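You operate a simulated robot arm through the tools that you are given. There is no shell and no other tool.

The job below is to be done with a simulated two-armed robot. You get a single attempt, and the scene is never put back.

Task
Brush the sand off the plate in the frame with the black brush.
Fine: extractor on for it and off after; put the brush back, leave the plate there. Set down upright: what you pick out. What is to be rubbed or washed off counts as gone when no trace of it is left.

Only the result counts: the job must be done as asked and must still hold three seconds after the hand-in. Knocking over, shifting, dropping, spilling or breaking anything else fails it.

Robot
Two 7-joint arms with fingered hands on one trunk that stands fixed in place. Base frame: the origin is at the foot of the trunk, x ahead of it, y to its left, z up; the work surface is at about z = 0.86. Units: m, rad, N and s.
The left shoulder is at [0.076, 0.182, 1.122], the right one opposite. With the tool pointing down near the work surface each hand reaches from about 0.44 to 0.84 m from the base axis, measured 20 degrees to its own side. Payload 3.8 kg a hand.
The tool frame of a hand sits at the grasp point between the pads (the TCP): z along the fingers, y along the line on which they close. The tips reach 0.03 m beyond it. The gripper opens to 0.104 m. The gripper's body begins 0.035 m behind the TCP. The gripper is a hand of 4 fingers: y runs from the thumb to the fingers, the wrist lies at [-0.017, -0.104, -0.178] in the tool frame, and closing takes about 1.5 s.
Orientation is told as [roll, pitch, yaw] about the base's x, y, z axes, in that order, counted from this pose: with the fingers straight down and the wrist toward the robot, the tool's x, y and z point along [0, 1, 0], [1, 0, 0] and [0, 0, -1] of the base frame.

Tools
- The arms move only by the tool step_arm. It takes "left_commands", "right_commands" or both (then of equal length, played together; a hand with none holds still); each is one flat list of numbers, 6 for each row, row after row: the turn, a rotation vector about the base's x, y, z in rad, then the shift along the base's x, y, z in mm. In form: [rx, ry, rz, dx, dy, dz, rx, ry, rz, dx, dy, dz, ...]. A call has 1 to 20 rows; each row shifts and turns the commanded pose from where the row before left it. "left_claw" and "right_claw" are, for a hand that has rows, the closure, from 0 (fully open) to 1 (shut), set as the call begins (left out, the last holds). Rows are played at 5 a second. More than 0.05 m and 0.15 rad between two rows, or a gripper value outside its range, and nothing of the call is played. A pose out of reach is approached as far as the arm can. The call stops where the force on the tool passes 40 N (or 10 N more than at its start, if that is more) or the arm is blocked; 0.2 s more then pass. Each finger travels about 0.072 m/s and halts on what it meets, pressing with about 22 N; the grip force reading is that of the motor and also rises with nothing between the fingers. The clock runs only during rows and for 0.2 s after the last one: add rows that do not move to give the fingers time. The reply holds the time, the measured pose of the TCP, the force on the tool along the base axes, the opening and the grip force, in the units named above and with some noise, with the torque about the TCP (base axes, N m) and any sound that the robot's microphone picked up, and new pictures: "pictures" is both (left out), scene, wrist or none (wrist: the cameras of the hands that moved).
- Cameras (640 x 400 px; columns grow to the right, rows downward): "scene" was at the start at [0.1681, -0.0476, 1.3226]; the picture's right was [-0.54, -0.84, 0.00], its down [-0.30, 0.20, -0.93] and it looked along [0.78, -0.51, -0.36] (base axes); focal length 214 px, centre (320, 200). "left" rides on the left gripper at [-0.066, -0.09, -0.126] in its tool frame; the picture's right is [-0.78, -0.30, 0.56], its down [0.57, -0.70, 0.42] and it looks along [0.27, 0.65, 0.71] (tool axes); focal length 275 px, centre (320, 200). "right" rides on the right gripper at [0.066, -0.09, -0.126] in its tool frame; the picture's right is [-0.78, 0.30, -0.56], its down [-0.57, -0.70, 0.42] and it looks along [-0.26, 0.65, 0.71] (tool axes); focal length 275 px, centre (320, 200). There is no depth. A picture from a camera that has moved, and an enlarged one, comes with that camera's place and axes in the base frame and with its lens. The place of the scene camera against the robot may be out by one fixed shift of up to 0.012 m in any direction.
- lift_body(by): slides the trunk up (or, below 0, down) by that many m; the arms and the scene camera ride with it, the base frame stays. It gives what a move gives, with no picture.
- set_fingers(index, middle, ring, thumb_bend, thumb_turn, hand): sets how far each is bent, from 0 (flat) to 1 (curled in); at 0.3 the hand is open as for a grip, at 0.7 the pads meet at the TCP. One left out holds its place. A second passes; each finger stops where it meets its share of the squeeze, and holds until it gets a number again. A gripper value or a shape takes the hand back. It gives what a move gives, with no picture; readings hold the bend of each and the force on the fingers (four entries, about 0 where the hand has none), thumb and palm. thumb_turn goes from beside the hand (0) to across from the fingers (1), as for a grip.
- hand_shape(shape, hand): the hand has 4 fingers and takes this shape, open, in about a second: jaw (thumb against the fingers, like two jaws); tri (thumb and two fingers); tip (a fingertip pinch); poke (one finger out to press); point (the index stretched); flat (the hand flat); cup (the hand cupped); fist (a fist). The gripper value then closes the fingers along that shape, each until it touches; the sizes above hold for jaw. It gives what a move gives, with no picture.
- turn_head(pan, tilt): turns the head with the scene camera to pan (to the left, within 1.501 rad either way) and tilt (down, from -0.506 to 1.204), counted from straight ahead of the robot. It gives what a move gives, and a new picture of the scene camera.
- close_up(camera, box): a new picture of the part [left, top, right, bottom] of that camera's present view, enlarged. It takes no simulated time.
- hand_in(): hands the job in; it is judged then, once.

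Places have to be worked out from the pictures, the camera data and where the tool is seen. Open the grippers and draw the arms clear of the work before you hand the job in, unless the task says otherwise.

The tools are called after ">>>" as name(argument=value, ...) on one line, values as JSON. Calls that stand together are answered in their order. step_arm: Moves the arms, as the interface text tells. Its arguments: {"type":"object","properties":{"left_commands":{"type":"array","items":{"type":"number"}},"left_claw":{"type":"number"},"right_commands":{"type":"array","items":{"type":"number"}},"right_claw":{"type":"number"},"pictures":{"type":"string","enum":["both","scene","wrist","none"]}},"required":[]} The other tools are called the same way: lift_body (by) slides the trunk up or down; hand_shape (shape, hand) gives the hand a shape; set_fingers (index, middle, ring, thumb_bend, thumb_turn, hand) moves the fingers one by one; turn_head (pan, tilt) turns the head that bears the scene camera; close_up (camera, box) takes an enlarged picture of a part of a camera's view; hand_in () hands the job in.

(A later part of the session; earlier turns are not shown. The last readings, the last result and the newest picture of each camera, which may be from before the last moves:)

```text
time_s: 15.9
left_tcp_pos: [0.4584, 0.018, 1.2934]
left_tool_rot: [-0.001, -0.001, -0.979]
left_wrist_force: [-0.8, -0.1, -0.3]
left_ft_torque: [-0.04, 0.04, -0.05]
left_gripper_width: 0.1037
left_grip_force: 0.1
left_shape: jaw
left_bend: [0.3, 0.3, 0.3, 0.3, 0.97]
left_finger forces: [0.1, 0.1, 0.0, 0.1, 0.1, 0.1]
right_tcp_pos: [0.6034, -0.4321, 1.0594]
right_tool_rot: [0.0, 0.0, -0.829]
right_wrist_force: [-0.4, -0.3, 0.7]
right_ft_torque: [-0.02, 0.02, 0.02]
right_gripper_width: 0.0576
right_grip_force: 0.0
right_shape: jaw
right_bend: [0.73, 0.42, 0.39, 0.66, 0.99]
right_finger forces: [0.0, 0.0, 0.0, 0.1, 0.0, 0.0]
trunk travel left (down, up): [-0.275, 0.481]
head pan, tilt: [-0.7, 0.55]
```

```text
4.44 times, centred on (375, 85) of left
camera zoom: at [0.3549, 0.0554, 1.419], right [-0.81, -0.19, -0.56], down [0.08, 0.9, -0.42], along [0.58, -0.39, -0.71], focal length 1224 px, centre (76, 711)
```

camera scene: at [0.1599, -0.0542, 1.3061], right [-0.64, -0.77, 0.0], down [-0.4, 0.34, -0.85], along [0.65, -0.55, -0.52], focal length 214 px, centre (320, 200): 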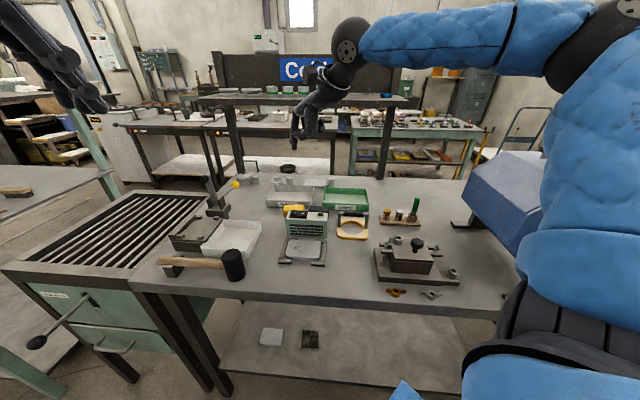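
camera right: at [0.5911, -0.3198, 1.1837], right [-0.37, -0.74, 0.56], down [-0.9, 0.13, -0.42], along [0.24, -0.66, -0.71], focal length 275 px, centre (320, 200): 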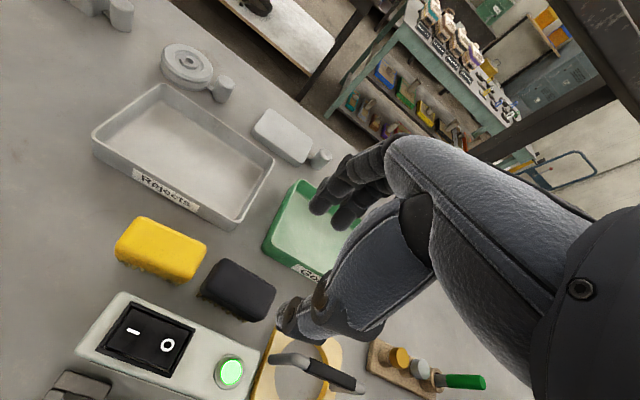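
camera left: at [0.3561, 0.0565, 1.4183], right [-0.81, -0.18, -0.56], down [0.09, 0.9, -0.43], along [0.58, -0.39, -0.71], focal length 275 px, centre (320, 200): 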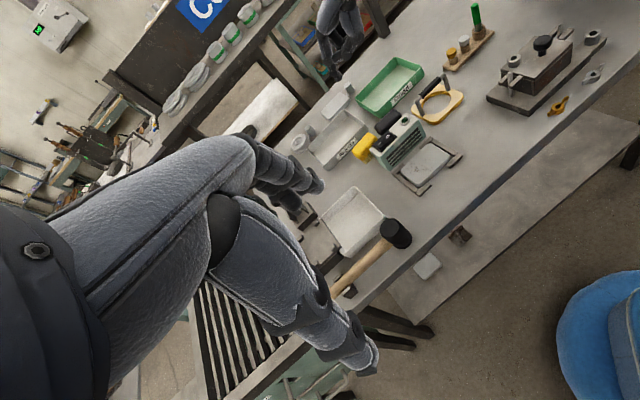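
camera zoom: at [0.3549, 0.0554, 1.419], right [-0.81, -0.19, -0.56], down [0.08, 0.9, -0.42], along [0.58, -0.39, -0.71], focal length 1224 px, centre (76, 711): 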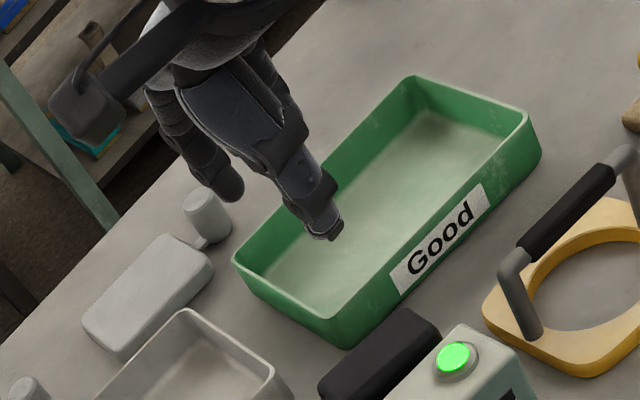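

The finger readings are odd (one entry at 0.73), so I'll look at the actual digits close up from the wrist camera before descending.

>>> close_up(camera="right", box=[260, 120, 420, 340])

>>> close_up(camera="scene", box=[295, 150, 345, 185])

>>> close_up(camera="left", box=[350, 50, 410, 110])

```text
1.82 times, centred on (340, 230) of right
camera zoom: at [0.5912, -0.3199, 1.1838], right [-0.37, -0.74, 0.56], down [-0.9, 0.13, -0.42], along [0.24, -0.66, -0.71], focal length 500 px, centre (284, 146)
```

zoom: 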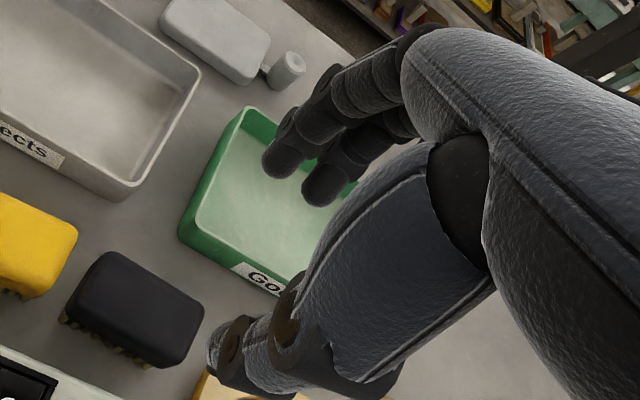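

```text
11.43 times, centred on (320, 168) of scene
camera zoom: at [0.1589, -0.0548, 1.3063], right [-0.64, -0.77, 0.0], down [-0.4, 0.34, -0.85], along [0.65, -0.55, -0.52], focal length 2451 px, centre (320, 571)
```

zoom: 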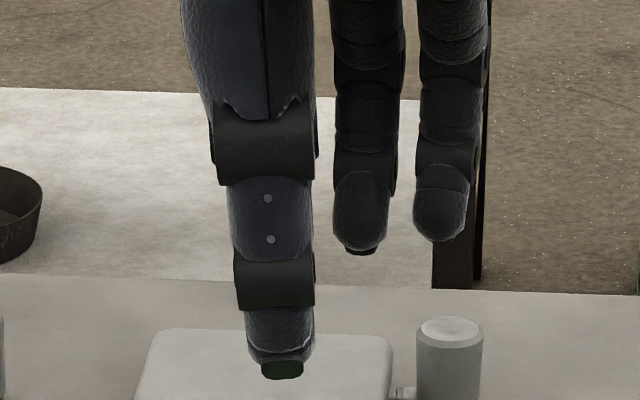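

```text
6.67 times, centred on (380, 80) of left
camera zoom: at [0.3549, 0.0554, 1.419], right [-0.81, -0.19, -0.56], down [0.08, 0.9, -0.42], along [0.58, -0.39, -0.71], focal length 1835 px, centre (-80, 1000)
```

zoom: 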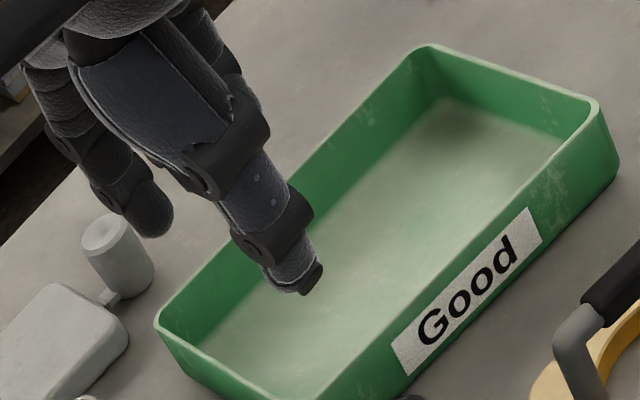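

All digits look open as expected: the thumb spans about y −29 to −50 mm and the finger tips sit about 35 mm on the far side. I'll centre slightly off the box (+4 mm along the closing direction) and come down to just above the brush for a check.

>>> step_arm(right_commands=[0, 0, 0, 7, 3, 0, 0, 0, 0, 0, 0, -25, 0, 0, 0, 0, 0, -25, 0, 0, 0, 0, 0, -25, 0, 0, 0, 0, 0, -15, 0, 0, 0, 0, 0, 0], pictures="none")

>>> close_up(camera="scene", box=[280, 170, 370, 235])

>>> close_up(camera="left", box=[340, 70, 430, 150])

>>> close_up(camera="right", box=[180, 130, 400, 380])

```text
time_s: 17.3
left_tcp_pos: [0.4595, 0.0189, 1.2934]
left_tool_rot: [0.001, 0.0, -0.979]
left_wrist_force: [-0.1, -0.3, 0.7]
left_ft_torque: [0.02, -0.03, 0.04]
left_gripper_width: 0.1037
left_grip_force: 0.1
left_shape: jaw
left_bend: [0.3, 0.3, 0.3, 0.3, 0.97]
left_finger forces: [0.0, 0.0, 0.1, 0.0, 0.0, 0.0]
right_tcp_pos: [0.6098, -0.4286, 0.9678]
right_tool_rot: [0.002, -0.001, -0.83]
right_wrist_force: [-0.1, -0.8, 0.1]
right_ft_torque: [0.0, 0.02, 0.01]
right_gripper_width: 0.0574
right_grip_force: 0.2
right_shape: jaw
right_bend: [0.73, 0.42, 0.39, 0.66, 0.99]
right_finger forces: [0.0, 0.0, 0.0, 0.0, 0.0, 0.0]
trunk travel left (down, up): [-0.275, 0.481]
head pan, tilt: [-0.7, 0.55]
```

```text
6.15 times, centred on (325, 202) of scene
camera zoom: at [0.1588, -0.0548, 1.3063], right [-0.64, -0.77, 0.0], down [-0.4, 0.34, -0.85], along [0.65, -0.55, -0.52], focal length 1320 px, centre (289, 185)
```

zoom: 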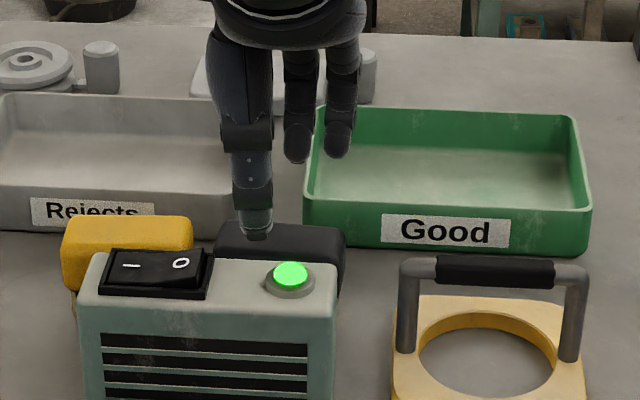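

```text
5.00 times, centred on (385, 110) of left
camera zoom: at [0.3547, 0.0554, 1.419], right [-0.81, -0.19, -0.56], down [0.08, 0.9, -0.42], along [0.58, -0.39, -0.71], focal length 1376 px, centre (-5, 650)
```

zoom: 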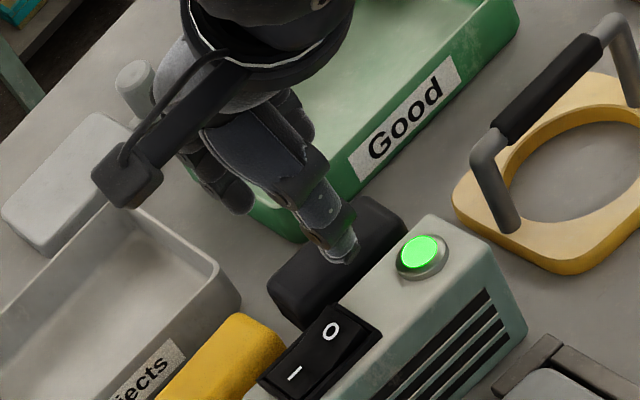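

```text
1.60 times, centred on (290, 255) of right
camera zoom: at [0.5975, -0.3164, 1.0935], right [-0.37, -0.74, 0.56], down [-0.9, 0.13, -0.42], along [0.24, -0.66, -0.71], focal length 440 px, centre (368, 112)
```

zoom: 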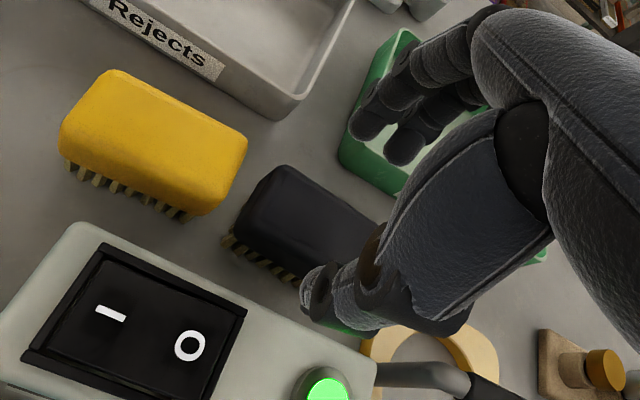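

The thumb tip lines up with the middle of the gap behind the box and the fingers clear the far side of the brush. I'll descend in stages.

>>> step_arm(right_commands=[0, 0, 0, 0, 0, -12, 0, 0, 0, 0, 0, -12, 0, 0, 0, 0, 0, -10, 0, 0, 0, 0, 0, 0], pictures="none")

>>> close_up(camera="scene", box=[280, 180, 370, 245])

>>> close_up(camera="left", box=[350, 80, 430, 150])

>>> close_up(camera="right", box=[180, 130, 400, 380])

```text
time_s: 18.3
left_tcp_pos: [0.4579, 0.0176, 1.2948]
left_tool_rot: [0.0, 0.001, -0.979]
left_wrist_force: [0.5, 0.3, -0.9]
left_ft_torque: [0.01, -0.04, 0.0]
left_gripper_width: 0.1039
left_grip_force: 0.0
left_shape: jaw
left_bend: [0.3, 0.3, 0.3, 0.3, 0.97]
left_finger forces: [0.1, 0.0, 0.0, 0.0, 0.0, 0.0]
right_tcp_pos: [0.6101, -0.4291, 0.9393]
right_tool_rot: [0.004, -0.004, -0.829]
right_wrist_force: [5.9, -6.2, 19.3]
right_ft_torque: [0.62, 0.54, 0.01]
right_gripper_width: 0.0539
right_grip_force: 0.0
right_shape: jaw
right_bend: [0.73, 0.42, 0.39, 0.69, 1.0]
right_finger forces: [0.0, 0.1, 0.0, 0.1, 19.0, 0.0]
trunk travel left (down, up): [-0.275, 0.481]
head pan, tilt: [-0.7, 0.55]
```

```text
6.15 times, centred on (325, 212) of scene
camera zoom: at [0.1579, -0.0544, 1.3067], right [-0.64, -0.77, 0.0], down [-0.4, 0.34, -0.85], along [0.65, -0.55, -0.52], focal length 1320 px, centre (289, 123)
```

zoom: 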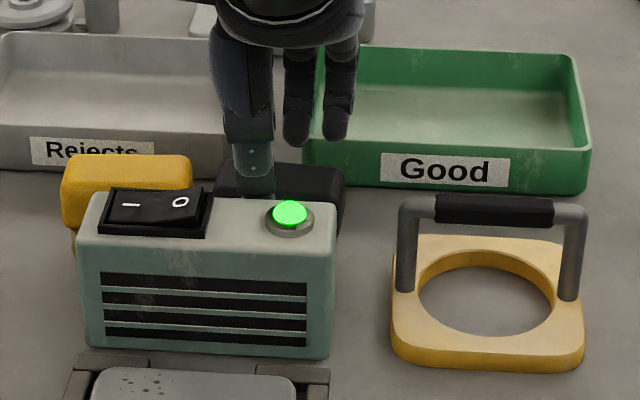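

```text
5.71 times, centred on (390, 115) of left
camera zoom: at [0.3537, 0.0558, 1.4196], right [-0.81, -0.19, -0.56], down [0.08, 0.9, -0.42], along [0.58, -0.39, -0.71], focal length 1573 px, centre (-80, 686)
```

zoom: 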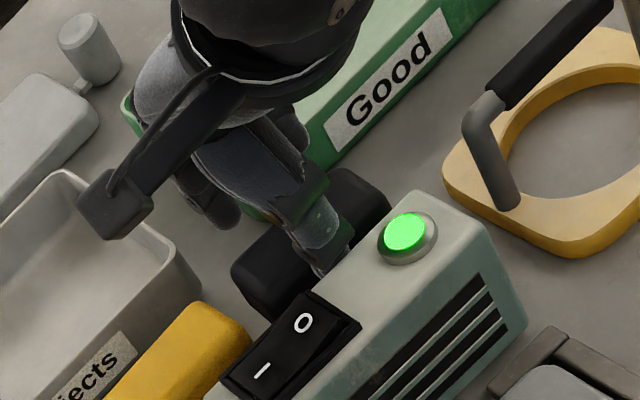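

```text
1.60 times, centred on (290, 255) of right
camera zoom: at [0.5974, -0.317, 1.0637], right [-0.38, -0.74, 0.56], down [-0.89, 0.13, -0.43], along [0.25, -0.66, -0.71], focal length 440 px, centre (368, 112)
```

zoom: 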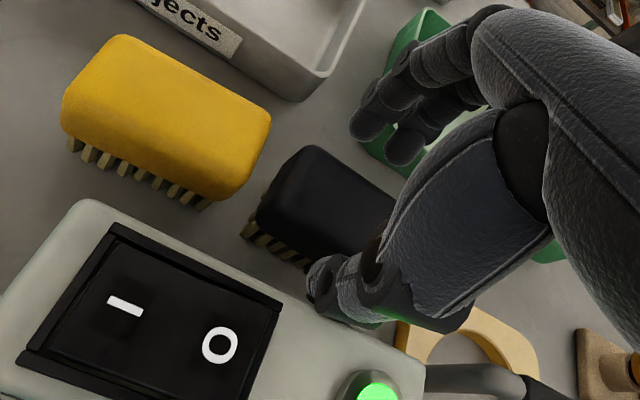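

Contact: the thumb reads 19 N, pushed up and away from the box, so it caught the extractor's rear edge; the box hasn't moved in the pictures. I'll back up, close slightly more and shift 4 mm further from the box.

>>> step_arm(right_commands=[0, 0, 0, 0, 0, 12, 0, 0, 0, 0, 0, 14, 0, 0, 0, 0, 0, 10, 0, 0, 0, 1.4, -1.5, 0, 0, 0, 0, 1.4, -1.5, 0, 0, 0, 0, 0, 0, 0, 0, 0, 0, 0, 0, 0], right_claw=0.5, pictures="none")

>>> close_up(camera="scene", box=[280, 170, 370, 235])

>>> close_up(camera="left", box=[370, 80, 420, 130])

>>> close_up(camera="right", box=[180, 130, 400, 380])

```text
time_s: 19.9
left_tcp_pos: [0.4601, 0.0174, 1.2942]
left_tool_rot: [-0.001, 0.0, -0.978]
left_wrist_force: [0.4, -0.7, 0.0]
left_ft_torque: [-0.01, -0.01, 0.0]
left_gripper_width: 0.1034
left_grip_force: 0.1
left_shape: jaw
left_bend: [0.3, 0.3, 0.3, 0.3, 0.97]
left_finger forces: [0.1, 0.1, 0.0, 0.1, 0.0, 0.1]
right_tcp_pos: [0.6115, -0.4304, 0.9711]
right_tool_rot: [0.001, -0.002, -0.829]
right_wrist_force: [-0.1, 0.4, -0.3]
right_ft_torque: [0.0, 0.01, 0.02]
right_gripper_width: 0.0518
right_grip_force: 0.0
right_shape: jaw
right_bend: [0.74, 0.44, 0.41, 0.69, 1.0]
right_finger forces: [0.1, 0.0, 0.0, 0.0, 0.0, 0.0]
trunk travel left (down, up): [-0.275, 0.481]
head pan, tilt: [-0.7, 0.55]
```

```text
6.15 times, centred on (325, 202) of scene
camera zoom: at [0.1589, -0.0548, 1.3063], right [-0.64, -0.77, 0.0], down [-0.4, 0.34, -0.85], along [0.65, -0.55, -0.52], focal length 1320 px, centre (289, 185)
```

zoom: 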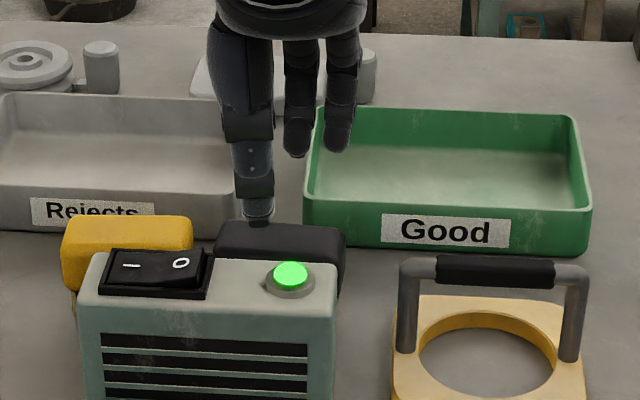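

```text
8.00 times, centred on (395, 105) of left
camera zoom: at [0.3549, 0.0554, 1.419], right [-0.81, -0.19, -0.56], down [0.08, 0.9, -0.42], along [0.58, -0.39, -0.71], focal length 2202 px, centre (-280, 960)
```

zoom: 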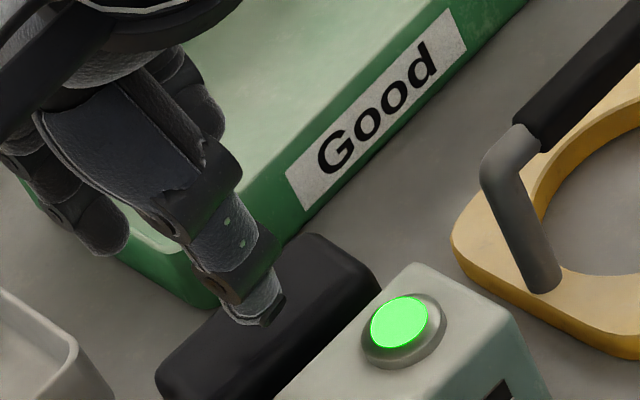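

```text
1.60 times, centred on (290, 255) of right
camera zoom: at [0.6002, -0.3192, 1.0966], right [-0.37, -0.74, 0.56], down [-0.9, 0.13, -0.42], along [0.24, -0.66, -0.71], focal length 440 px, centre (368, 112)
```

zoom: 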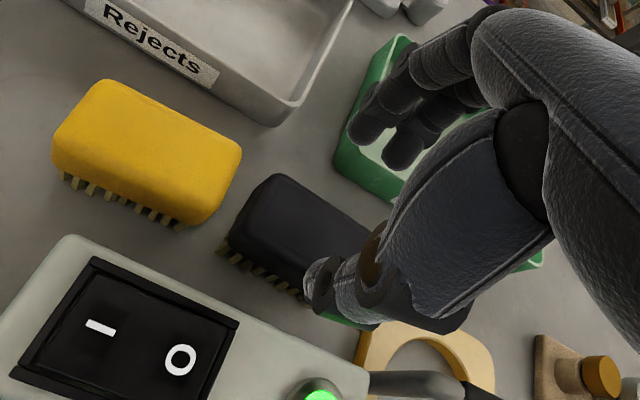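

Re-triangulated, the thumb tip itself has room; it was the thumb's upper knuckle that caught the box's top rear edge. I'll shift another 4.5 mm away from the box and descend in small steps, checking forces.

>>> step_arm(right_commands=[0, 0, 0, 3, -3.3, 0, 0, 0, 0, 0, 0, -10, 0, 0, 0, 0, 0, -10, 0, 0, 0, 0, 0, -8, 0, 0, 0, 0, 0, -5, 0, 0, 0, 0, 0, 0], pictures="none")

>>> close_up(camera="right", box=[180, 130, 400, 380])

>>> close_up(camera="left", box=[360, 80, 430, 150])

```text
time_s: 21.3
left_tcp_pos: [0.4589, 0.019, 1.2935]
left_tool_rot: [0.0, -0.002, -0.98]
left_wrist_force: [-0.1, 0.4, 0.2]
left_ft_torque: [0.0, 0.0, 0.0]
left_gripper_width: 0.1036
left_grip_force: 0.0
left_shape: jaw
left_bend: [0.3, 0.3, 0.3, 0.3, 0.97]
left_finger forces: [0.1, 0.0, 0.0, 0.0, 0.1, 0.0]
right_tcp_pos: [0.614, -0.4349, 0.9385]
right_tool_rot: [-0.001, 0.001, -0.827]
right_wrist_force: [0.5, -0.7, -0.1]
right_ft_torque: [0.02, -0.04, -0.01]
right_gripper_width: 0.0522
right_grip_force: 0.0
right_shape: jaw
right_bend: [0.74, 0.44, 0.41, 0.69, 1.0]
right_finger forces: [0.0, 0.1, 0.1, 0.0, 0.0, 0.0]
trunk travel left (down, up): [-0.275, 0.481]
head pan, tilt: [-0.7, 0.55]
```

```text
1.60 times, centred on (290, 255) of right
camera zoom: at [0.6025, -0.3228, 1.0639], right [-0.37, -0.74, 0.56], down [-0.9, 0.13, -0.42], along [0.24, -0.66, -0.71], focal length 440 px, centre (368, 112)
```

zoom: 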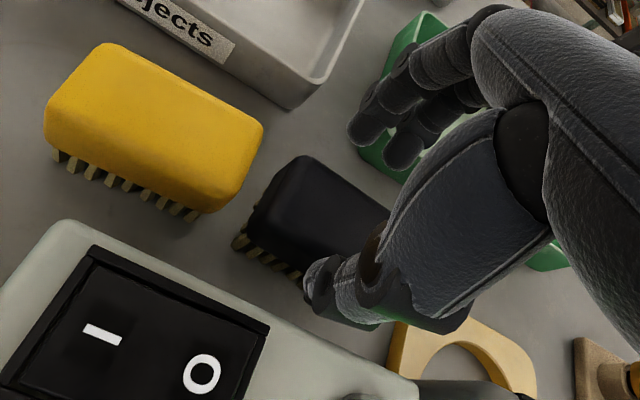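

```text
5.71 times, centred on (395, 115) of left
camera zoom: at [0.3548, 0.0554, 1.419], right [-0.81, -0.19, -0.56], down [0.08, 0.9, -0.42], along [0.58, -0.39, -0.71], focal length 1573 px, centre (-109, 686)
```

zoom: 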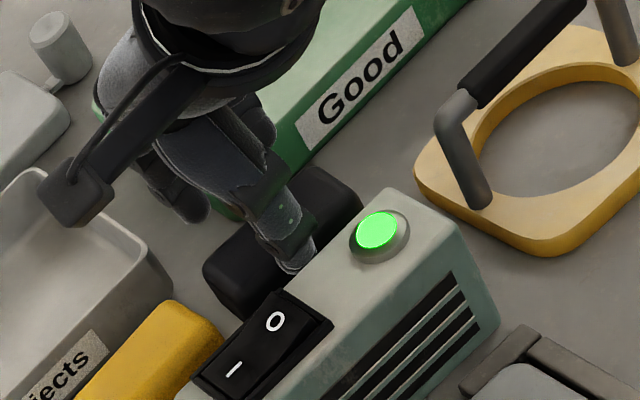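

No contact at this height now. I'll continue down to the grasp height.

>>> step_arm(right_commands=[0, 0, 0, 0, 0, -6, 0, 0, 0, 0, 0, -6, 0, 0, 0, 0, 0, -5, 0, 0, 0, 0, 0, 0], pictures="none")

>>> close_up(camera="right", box=[180, 130, 400, 380])

>>> close_up(camera="left", box=[360, 80, 430, 150])

>>> close_up(camera="scene", box=[280, 180, 370, 245])

```text
time_s: 22.3
left_tcp_pos: [0.4586, 0.018, 1.2935]
left_tool_rot: [0.0, 0.001, -0.981]
left_wrist_force: [-0.3, -0.1, -0.2]
left_ft_torque: [0.02, 0.01, 0.0]
left_gripper_width: 0.1034
left_grip_force: 0.1
left_shape: jaw
left_bend: [0.3, 0.3, 0.3, 0.3, 0.97]
left_finger forces: [0.0, 0.1, 0.0, 0.0, 0.0, 0.1]
right_tcp_pos: [0.614, -0.4336, 0.9222]
right_tool_rot: [0.001, 0.0, -0.831]
right_wrist_force: [-0.3, 0.1, 0.0]
right_ft_torque: [-0.01, 0.02, 0.0]
right_gripper_width: 0.0521
right_grip_force: 0.1
right_shape: jaw
right_bend: [0.74, 0.44, 0.41, 0.69, 1.0]
right_finger forces: [0.0, 0.0, 0.0, 0.0, 0.1, 0.0]
trunk travel left (down, up): [-0.275, 0.481]
head pan, tilt: [-0.7, 0.55]
```

```text
1.60 times, centred on (290, 255) of right
camera zoom: at [0.6024, -0.3224, 1.047], right [-0.37, -0.74, 0.56], down [-0.9, 0.13, -0.42], along [0.24, -0.66, -0.71], focal length 440 px, centre (368, 112)
```

zoom: 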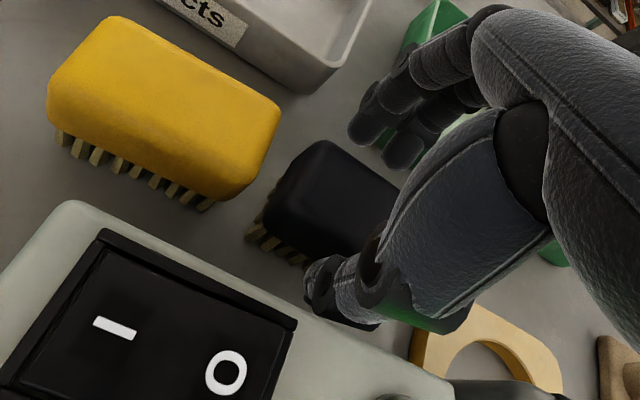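

```text
5.71 times, centred on (395, 115) of left
camera zoom: at [0.3548, 0.0554, 1.419], right [-0.81, -0.19, -0.56], down [0.08, 0.9, -0.42], along [0.58, -0.39, -0.71], focal length 1573 px, centre (-109, 686)
```

zoom: 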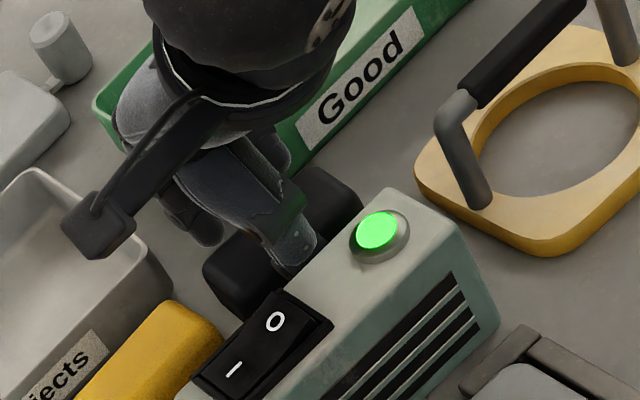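

```text
6.15 times, centred on (325, 212) of scene
camera zoom: at [0.1588, -0.0548, 1.3063], right [-0.64, -0.77, 0.0], down [-0.4, 0.34, -0.85], along [0.65, -0.55, -0.52], focal length 1320 px, centre (289, 123)
```

zoom: 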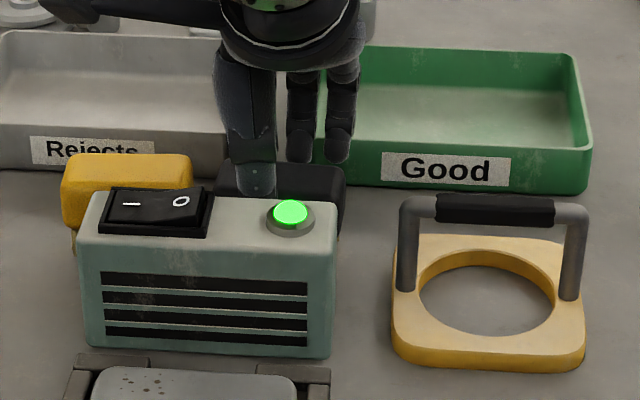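

Still free of contact, with the thumb going into the gap. I'll go the last 11 mm.

>>> step_arm(right_commands=[0, 0, 0, 0, 0, -4, 0, 0, 0, 0, 0, -4, 0, 0, 0, 0, 0, -3, 0, 0, 0, 0, 0, 0], pictures="none")

>>> close_up(camera="right", box=[180, 130, 400, 380])

>>> close_up(camera="left", box=[360, 80, 430, 150])

```text
time_s: 23.3
left_tcp_pos: [0.4591, 0.0172, 1.2933]
left_tool_rot: [0.0, 0.002, -0.979]
left_wrist_force: [0.9, 0.2, 0.5]
left_ft_torque: [0.01, -0.02, 0.0]
left_gripper_width: 0.1039
left_grip_force: 0.1
left_shape: jaw
left_bend: [0.3, 0.3, 0.3, 0.3, 0.97]
left_finger forces: [0.1, 0.0, 0.0, 0.0, 0.0, 0.0]
right_tcp_pos: [0.6152, -0.4339, 0.9105]
right_tool_rot: [0.001, 0.001, -0.827]
right_wrist_force: [-0.4, -0.1, 0.1]
right_ft_torque: [-0.03, 0.03, -0.04]
right_gripper_width: 0.0522
right_grip_force: 0.1
right_shape: jaw
right_bend: [0.74, 0.44, 0.41, 0.69, 1.0]
right_finger forces: [0.0, 0.0, 0.0, 0.0, 0.0, 0.0]
trunk travel left (down, up): [-0.275, 0.481]
head pan, tilt: [-0.7, 0.55]
```

```text
1.60 times, centred on (290, 255) of right
camera zoom: at [0.6029, -0.3222, 1.036], right [-0.37, -0.74, 0.56], down [-0.9, 0.13, -0.42], along [0.24, -0.66, -0.71], focal length 440 px, centre (368, 112)
```

zoom: 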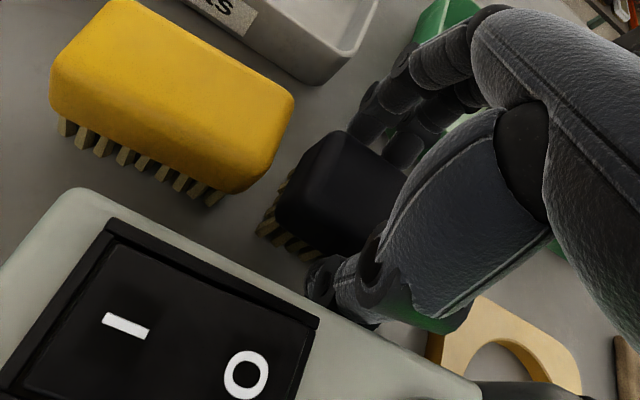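

```text
5.71 times, centred on (395, 115) of left
camera zoom: at [0.3548, 0.0554, 1.419], right [-0.81, -0.19, -0.56], down [0.08, 0.9, -0.42], along [0.58, -0.39, -0.71], focal length 1573 px, centre (-109, 686)
```

zoom: 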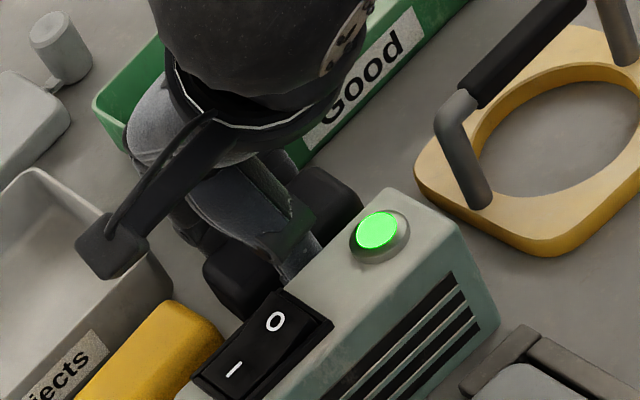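

The brush sits neatly between thumb and fingers. I'll drop 4 mm more and close to grip it.

>>> step_arm(right_commands=[0, 0, 0, 0, 0, -4, 0, 0, 0, 0, 0, 0], pictures="none")

>>> step_arm(right_commands=[0, 0, 0, 0, 0, 0, 0, 0, 0, 0, 0, 0, 0, 0, 0, 0, 0, 0, 0, 0, 0, 0, 0, 0, 0, 0, 0, 0, 0, 0, 0, 0, 0, 0, 0, 0], right_claw=1.0, pictures="none")

>>> close_up(camera="right", box=[180, 130, 400, 380])

>>> close_up(camera="left", box=[360, 80, 430, 150])

>>> close_up(camera="scene", box=[280, 180, 370, 245])

```text
time_s: 23.9
left_tcp_pos: [0.4594, 0.0185, 1.2932]
left_tool_rot: [-0.001, 0.0, -0.98]
left_wrist_force: [-0.5, 0.7, 0.8]
left_ft_torque: [0.03, 0.0, 0.03]
left_gripper_width: 0.1037
left_grip_force: 0.1
left_shape: jaw
left_bend: [0.3, 0.3, 0.3, 0.3, 0.97]
left_finger forces: [0.0, 0.0, 0.1, 0.0, 0.0, 0.1]
right_tcp_pos: [0.616, -0.4342, 0.9073]
right_tool_rot: [-0.001, 0.001, -0.83]
right_wrist_force: [0.7, 0.3, 0.4]
right_ft_torque: [0.0, 0.02, 0.03]
right_gripper_width: 0.0521
right_grip_force: 0.0
right_shape: jaw
right_bend: [0.74, 0.44, 0.41, 0.69, 1.0]
right_finger forces: [0.1, 0.1, 0.1, 0.1, 0.0, 0.0]
trunk travel left (down, up): [-0.275, 0.481]
head pan, tilt: [-0.7, 0.55]
```

```text
time_s: 25.3
left_tcp_pos: [0.4589, 0.0168, 1.2928]
left_tool_rot: [0.001, -0.001, -0.979]
left_wrist_force: [-0.6, 0.0, 0.1]
left_ft_torque: [-0.02, -0.01, -0.01]
left_gripper_width: 0.1036
left_grip_force: 0.0
left_shape: jaw
left_bend: [0.3, 0.3, 0.3, 0.3, 0.97]
left_finger forces: [0.0, 0.0, 0.1, 0.0, 0.0, 0.0]
right_tcp_pos: [0.6144, -0.4335, 0.9058]
right_tool_rot: [-0.001, -0.002, -0.829]
right_wrist_force: [0.1, -0.4, 0.2]
right_ft_torque: [0.02, 0.05, 0.02]
right_gripper_width: 0.0329
right_grip_force: 22.3
right_shape: jaw
right_bend: [0.74, 0.53, 0.52, 0.74, 1.0]
right_finger forces: [11.1, 6.1, 2.6, 0.1, 19.8, 0.1]
trunk travel left (down, up): [-0.275, 0.481]
head pan, tilt: [-0.7, 0.55]
```

```text
1.60 times, centred on (290, 255) of right
camera zoom: at [0.6034, -0.322, 1.0321], right [-0.37, -0.74, 0.56], down [-0.9, 0.13, -0.42], along [0.24, -0.66, -0.71], focal length 440 px, centre (368, 112)
```

zoom: 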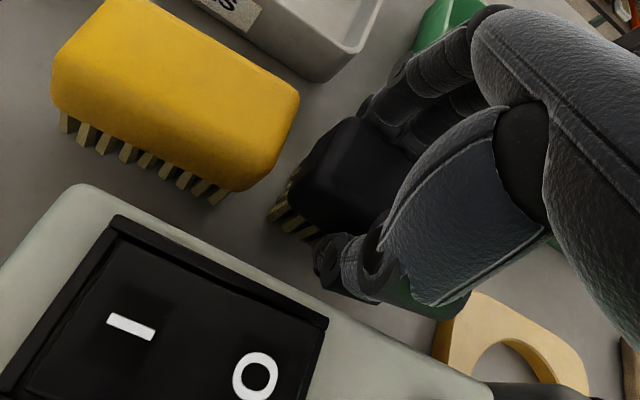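

```text
5.71 times, centred on (395, 115) of left
camera zoom: at [0.355, 0.0553, 1.419], right [-0.81, -0.19, -0.56], down [0.08, 0.9, -0.42], along [0.58, -0.39, -0.71], focal length 1573 px, centre (-109, 686)
```

zoom: 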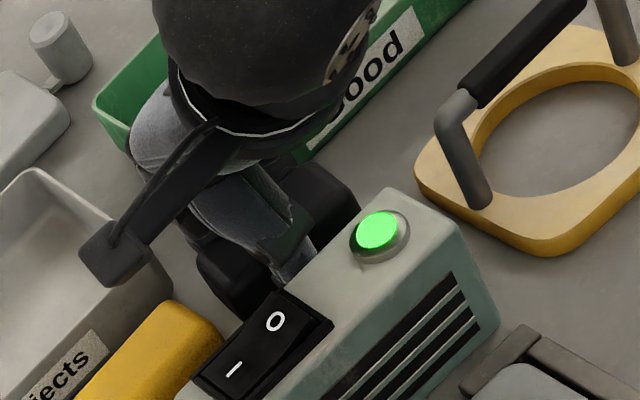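

```text
6.15 times, centred on (325, 212) of scene
camera zoom: at [0.159, -0.0549, 1.3062], right [-0.64, -0.77, 0.0], down [-0.4, 0.34, -0.85], along [0.65, -0.55, -0.52], focal length 1320 px, centre (289, 123)
```

zoom: 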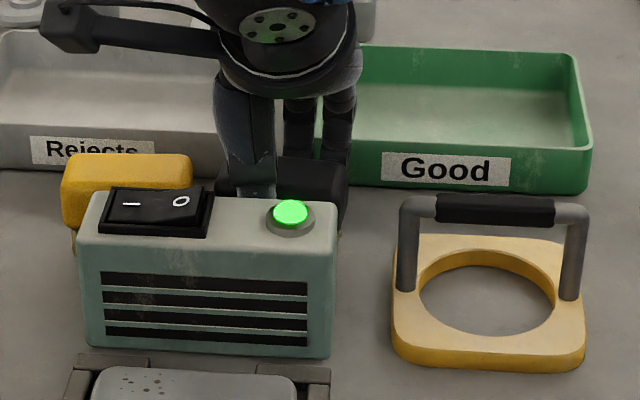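

Grip is solid (thumb 20 N, fingers 20 N), and the brush slid about 4 mm away from the box while closing; I'll correct for that when putting it back. Lifting straight up.

>>> step_arm(right_commands=[0, 0, 0, 0, 0, 5, 0, 0, 0, 0, 0, 15, 0, 0, 0, 0, 0, 20, 0, 0, 0, 0, 0, 25, 0, 0, 0, 0, 0, 25, 0, 0, 0, 0, 0, 25, 0, 0, 0, 0, 0, 20, 0, 0, 0, 0, 0, 0], pictures="none")

>>> close_up(camera="scene", box=[270, 140, 380, 280])

>>> close_up(camera="left", box=[340, 50, 450, 190])

>>> close_up(camera="right", box=[100, 130, 400, 390])

```text
time_s: 27.1
left_tcp_pos: [0.4577, 0.0189, 1.2929]
left_tool_rot: [0.001, -0.002, -0.981]
left_wrist_force: [0.0, -0.2, 0.3]
left_ft_torque: [0.01, -0.01, 0.0]
left_gripper_width: 0.1036
left_grip_force: 0.0
left_shape: jaw
left_bend: [0.3, 0.3, 0.3, 0.3, 0.97]
left_finger forces: [0.0, 0.1, 0.0, 0.0, 0.0, 0.0]
right_tcp_pos: [0.6133, -0.4345, 1.0417]
right_tool_rot: [0.0, 0.0, -0.829]
right_wrist_force: [0.7, 0.2, -0.6]
right_ft_torque: [0.0, 0.0, 0.01]
right_gripper_width: 0.0331
right_grip_force: 21.8
right_shape: jaw
right_bend: [0.74, 0.53, 0.52, 0.74, 1.0]
right_finger forces: [11.1, 6.1, 2.7, 0.1, 19.7, 0.0]
trunk travel left (down, up): [-0.275, 0.481]
head pan, tilt: [-0.7, 0.55]
```

```text
2.86 times, centred on (325, 210) of scene
camera zoom: at [0.1592, -0.055, 1.3062], right [-0.64, -0.77, 0.0], down [-0.4, 0.34, -0.85], along [0.65, -0.55, -0.52], focal length 613 px, centre (306, 171)
```

zoom: 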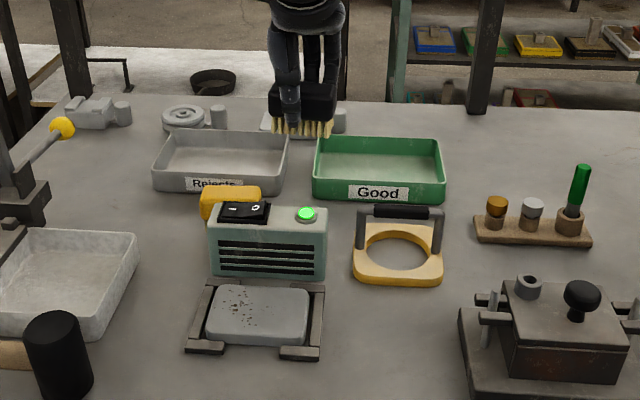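

```text
2.86 times, centred on (395, 120) of left
camera zoom: at [0.3552, 0.0552, 1.4189], right [-0.81, -0.19, -0.56], down [0.08, 0.9, -0.42], along [0.58, -0.39, -0.71], focal length 786 px, centre (106, 429)
```

zoom: 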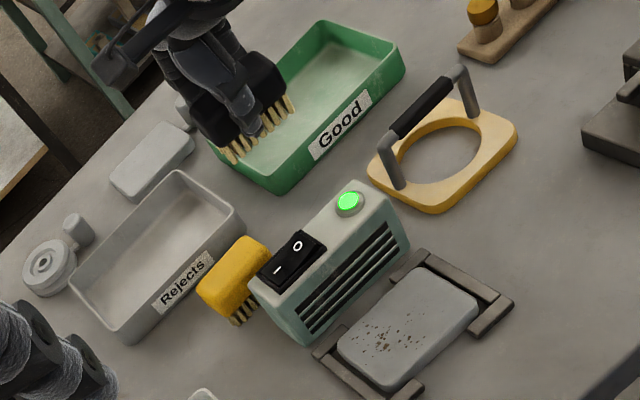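

```text
1.54 times, centred on (250, 260) of right
camera zoom: at [0.602, -0.3222, 1.1669], right [-0.37, -0.74, 0.56], down [-0.9, 0.13, -0.42], along [0.24, -0.66, -0.71], focal length 424 px, centre (428, 108)
```

zoom: 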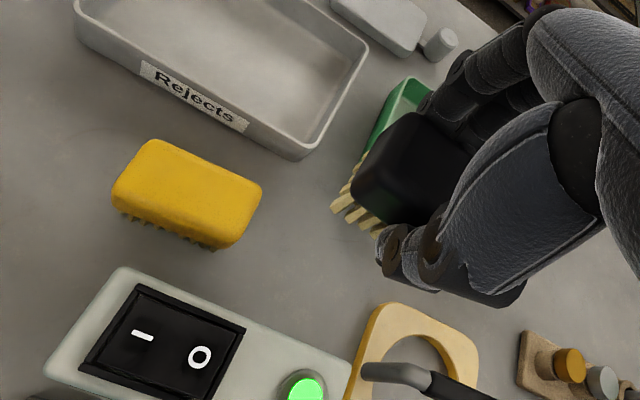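

The brush is up and upright, and the yellow one is untouched. I'll turn the hand +90° so the brush's long side (~68 mm) spans the plate's short side (~59 mm) and the fingers stay clear of the box, then move above the plate.

>>> step_arm(right_commands=[0, 0, 0.131, -8.5, 10.9, 0, 0, 0, 0.131, -8.5, 10.9, 0, 0, 0, 0.131, -8.5, 10.9, 0, 0, 0, 0.131, -8.5, 10.9, 0, 0, 0, 0.131, -8.5, 10.9, 0, 0, 0, 0.131, -8.5, 10.9, 0, 0, 0, 0.131, -8.5, 10.9, 0, 0, 0, 0.131, -8.5, 10.9, 0, 0, 0, 0.131, -8.5, 10.9, 0, 0, 0, 0.131, -8.5, 10.9, 0, 0, 0, 0.131, -8.5, 10.9, 0, 0, 0, 0.129, -8.5, 10.9, 0, 0, 0, 0, 0, 0, 0], pictures="wrist")

>>> close_up(camera="scene", box=[260, 150, 390, 280])

>>> close_up(camera="left", box=[350, 60, 480, 200])

```text
time_s: 29.9
left_tcp_pos: [0.4583, 0.0182, 1.293]
left_tool_rot: [0.001, 0.0, -0.978]
left_wrist_force: [0.5, 0.2, -0.5]
left_ft_torque: [0.02, 0.03, -0.01]
left_gripper_width: 0.1036
left_grip_force: 0.0
left_shape: jaw
left_bend: [0.3, 0.3, 0.3, 0.3, 0.97]
left_finger forces: [0.0, 0.1, 0.0, 0.1, 0.1, 0.1]
right_tcp_pos: [0.5122, -0.3023, 1.0414]
right_tool_rot: [0.002, 0.0, 0.743]
right_wrist_force: [0.3, 0.1, -0.7]
right_ft_torque: [0.05, 0.01, -0.01]
right_gripper_width: 0.0329
right_grip_force: 22.5
right_shape: jaw
right_bend: [0.74, 0.53, 0.52, 0.74, 1.0]
right_finger forces: [11.0, 5.9, 2.6, 0.1, 19.7, 0.1]
trunk travel left (down, up): [-0.275, 0.481]
head pan, tilt: [-0.7, 0.55]
camera right: at [0.4017, -0.3143, 1.1661], right [0.74, -0.37, 0.56], down [-0.13, -0.9, -0.42], along [0.66, 0.24, -0.71], focal length 275 px, centre (320, 200)
```

right: 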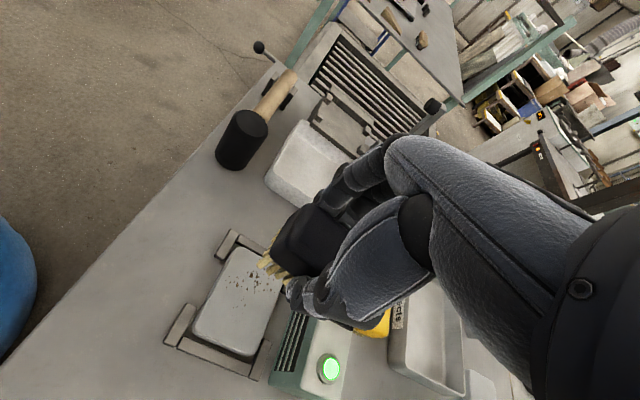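

```text
3.08 times, centred on (325, 215) of scene
camera zoom: at [0.1589, -0.0548, 1.3063], right [-0.64, -0.77, 0.0], down [-0.4, 0.34, -0.85], along [0.65, -0.55, -0.52], focal length 660 px, centre (305, 154)
```

zoom: 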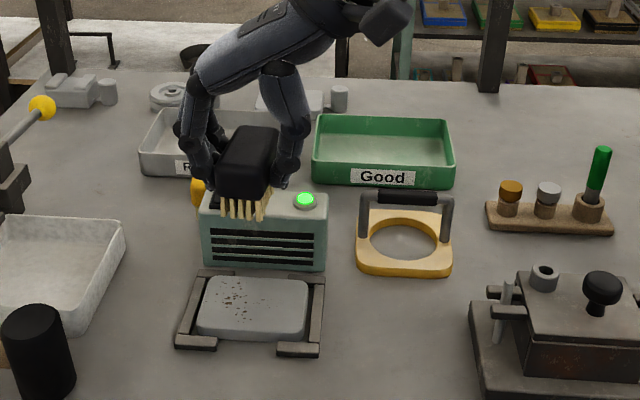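

```text
2.86 times, centred on (415, 130) of left
camera zoom: at [0.3549, 0.0553, 1.419], right [-0.81, -0.19, -0.56], down [0.08, 0.9, -0.42], along [0.58, -0.39, -0.71], focal length 786 px, centre (49, 400)
```

zoom: 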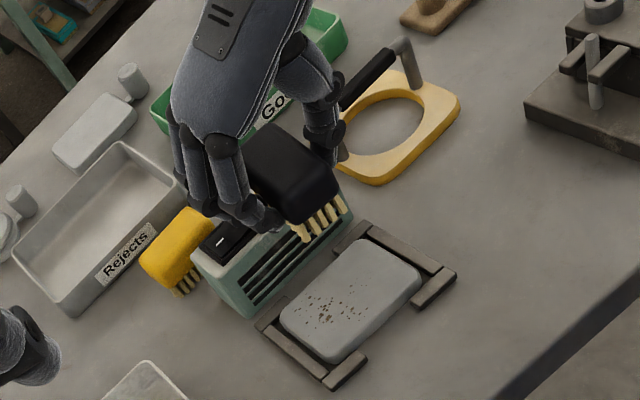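

The hand is rotated and the brush hangs bristles down. I'll lower it to about 25 mm above the plate to check its alignment against the plate edges.

>>> step_arm(right_commands=[0, 0, 0, 0, 0, -20, 0, 0, 0, 0, 0, -20, 0, 0, 0, 0, 0, -20, 0, 0, 0, 0, 0, -20, 0, 0, 0, 0, 0, -10, 0, 0, 0, 0, 0, 0], pictures="none")

>>> close_up(camera="scene", box=[275, 190, 355, 270])

>>> close_up(camera="left", box=[390, 90, 480, 200])

>>> close_up(camera="right", box=[160, 170, 400, 400])

```text
time_s: 31.3
left_tcp_pos: [0.459, 0.017, 1.293]
left_tool_rot: [0.001, -0.001, -0.977]
left_wrist_force: [-0.9, -0.4, -0.6]
left_ft_torque: [-0.01, -0.03, -0.03]
left_gripper_width: 0.1038
left_grip_force: 0.1
left_shape: jaw
left_bend: [0.3, 0.3, 0.3, 0.3, 0.97]
left_finger forces: [0.0, 0.1, 0.0, 0.0, 0.0, 0.0]
right_tcp_pos: [0.5129, -0.3027, 0.9493]
right_tool_rot: [0.001, -0.001, 0.74]
right_wrist_force: [-0.4, -0.4, -1.0]
right_ft_torque: [0.0, -0.02, 0.04]
right_gripper_width: 0.0329
right_grip_force: 21.8
right_shape: jaw
right_bend: [0.74, 0.53, 0.52, 0.74, 1.0]
right_finger forces: [11.1, 6.1, 2.7, 0.0, 19.8, 0.1]
trunk travel left (down, up): [-0.275, 0.481]
head pan, tilt: [-0.7, 0.55]
```

```text
5.00 times, centred on (315, 230) of scene
camera zoom: at [0.1589, -0.0548, 1.3063], right [-0.64, -0.77, 0.0], down [-0.4, 0.34, -0.85], along [0.65, -0.55, -0.52], focal length 1072 px, centre (345, 50)
```

zoom: 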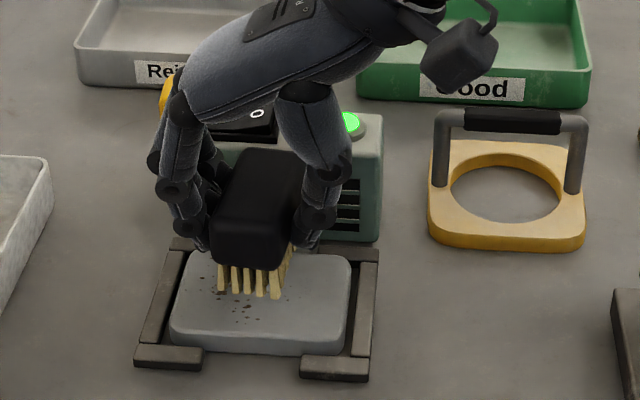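

```text
3.64 times, centred on (435, 145) of left
camera zoom: at [0.3549, 0.0553, 1.419], right [-0.81, -0.19, -0.56], down [0.08, 0.9, -0.42], along [0.58, -0.39, -0.71], focal length 1001 px, centre (-98, 400)
```

zoom: 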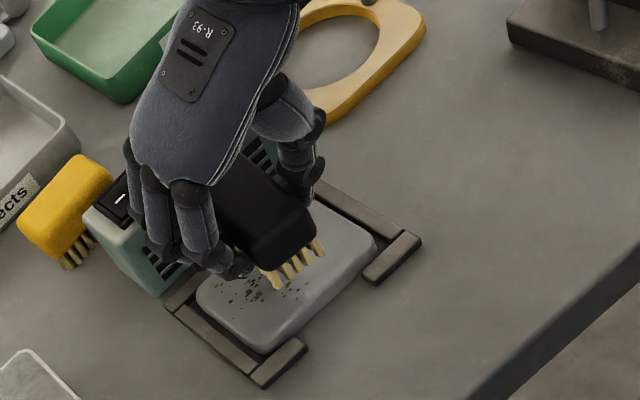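

```text
1.74 times, centred on (280, 285) of right
camera zoom: at [0.4025, -0.3133, 1.0755], right [0.74, -0.37, 0.56], down [-0.13, -0.9, -0.42], along [0.66, 0.24, -0.71], focal length 479 px, centre (390, 52)
```

zoom: 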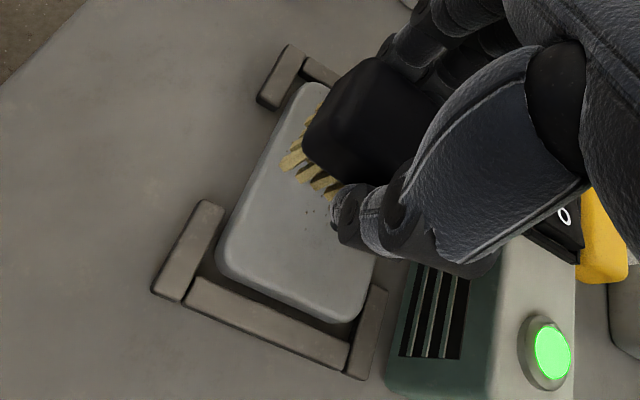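

The brush's near bristle end is at e2 ≈ 0.554 versus the plate's front edge at about 0.546, so I'll shift ~12 mm toward the plate front. Then I'll lower gently until I feel contact.

>>> step_arm(right_commands=[0, 0, 0, -4, 4.5, 0, 0, 0, 0, -4, 4.5, 0, 0, 0, 0, 0, 0, -8, 0, 0, 0, 0, 0, -7, 0, 0, 0, 0, 0, -3, 0, 0, 0, 0, 0, -2, 0, 0, 0, 0, 0, 0], pictures="none")

>>> close_up(camera="scene", box=[275, 200, 345, 270])

>>> close_up(camera="left", box=[400, 110, 480, 200])

>>> close_up(camera="right", box=[160, 170, 400, 400])

```text
time_s: 32.9
left_tcp_pos: [0.4576, 0.0176, 1.2931]
left_tool_rot: [0.0, 0.0, -0.978]
left_wrist_force: [0.2, 0.2, -0.4]
left_ft_torque: [-0.01, 0.01, -0.02]
left_gripper_width: 0.104
left_grip_force: 0.1
left_shape: jaw
left_bend: [0.3, 0.3, 0.3, 0.3, 0.97]
left_finger forces: [0.0, 0.0, 0.0, 0.0, 0.1, 0.0]
right_tcp_pos: [0.505, -0.2947, 0.9325]
right_tool_rot: [0.001, 0.0, 0.742]
right_wrist_force: [0.7, -0.1, -0.3]
right_ft_torque: [0.0, 0.03, 0.0]
right_gripper_width: 0.033
right_grip_force: 21.8
right_shape: jaw
right_bend: [0.74, 0.53, 0.52, 0.74, 1.0]
right_finger forces: [11.2, 6.0, 2.7, 0.0, 19.7, 0.0]
trunk travel left (down, up): [-0.275, 0.481]
head pan, tilt: [-0.7, 0.55]
```

```text
5.71 times, centred on (310, 235) of scene
camera zoom: at [0.1589, -0.0548, 1.3062], right [-0.64, -0.77, 0.0], down [-0.4, 0.34, -0.85], along [0.65, -0.55, -0.52], focal length 1226 px, centre (377, 0)
```

zoom: 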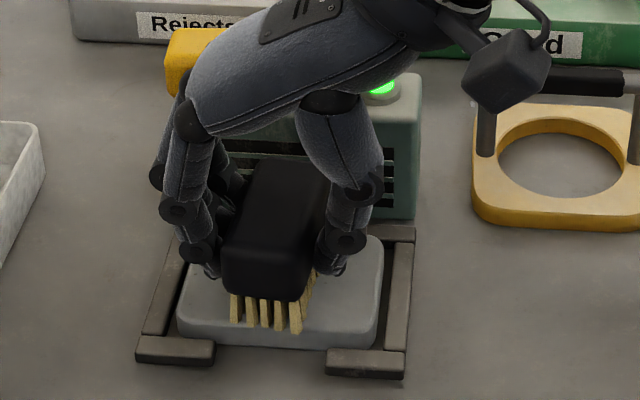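

```text
4.44 times, centred on (440, 155) of left
camera zoom: at [0.3549, 0.0553, 1.419], right [-0.81, -0.19, -0.56], down [0.08, 0.9, -0.42], along [0.58, -0.39, -0.71], focal length 1224 px, centre (-213, 400)
```

zoom: 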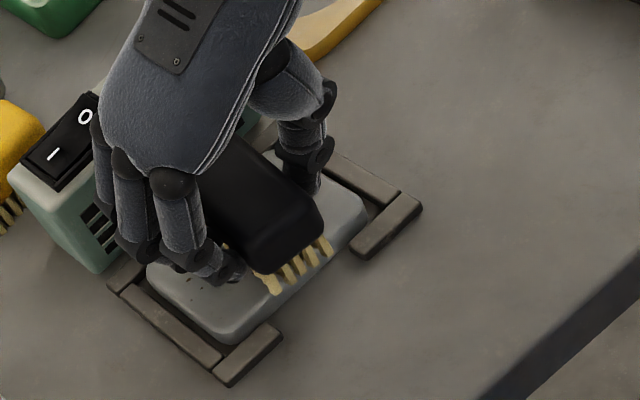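

```text
1.74 times, centred on (280, 285) of right
camera zoom: at [0.3936, -0.3051, 1.0573], right [0.74, -0.37, 0.56], down [-0.13, -0.9, -0.42], along [0.66, 0.24, -0.71], focal length 479 px, centre (390, 52)
```

zoom: 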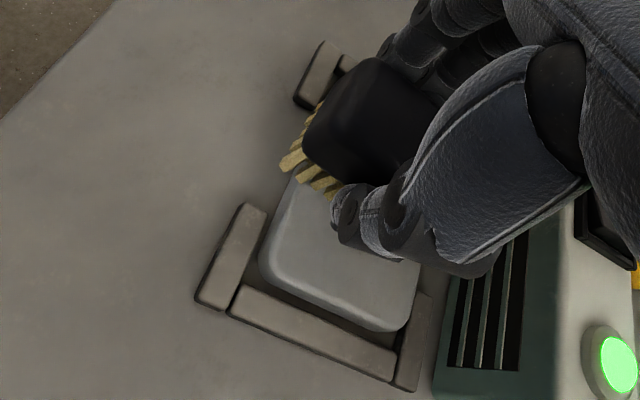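

The bristle front is now at the plate's front edge, with no contact yet. I'll creep down.

>>> step_arm(right_commands=[0, 0, 0, 0, 0, -2, 0, 0, 0, 0, 0, -2, 0, 0, 0, 0, 0, -1, 0, 0, 0, 0, 0, 0], pictures="none")

```text
time_s: 33.9
left_tcp_pos: [0.4595, 0.0182, 1.2937]
left_tool_rot: [-0.001, 0.0, -0.98]
left_wrist_force: [-0.1, 0.5, -0.4]
left_ft_torque: [0.01, 0.01, -0.01]
left_gripper_width: 0.1036
left_grip_force: 0.1
left_shape: jaw
left_bend: [0.3, 0.3, 0.3, 0.3, 0.97]
left_finger forces: [0.0, 0.0, 0.0, 0.1, 0.1, 0.0]
right_tcp_pos: [0.5045, -0.2958, 0.9267]
right_tool_rot: [0.0, 0.0, 0.742]
right_wrist_force: [0.1, -0.8, -1.1]
right_ft_torque: [0.03, 0.0, 0.03]
right_gripper_width: 0.0328
right_grip_force: 22.4
right_shape: jaw
right_bend: [0.74, 0.53, 0.52, 0.74, 1.0]
right_finger forces: [11.1, 6.1, 2.7, 0.0, 19.9, 0.1]
trunk travel left (down, up): [-0.275, 0.481]
head pan, tilt: [-0.7, 0.55]
```

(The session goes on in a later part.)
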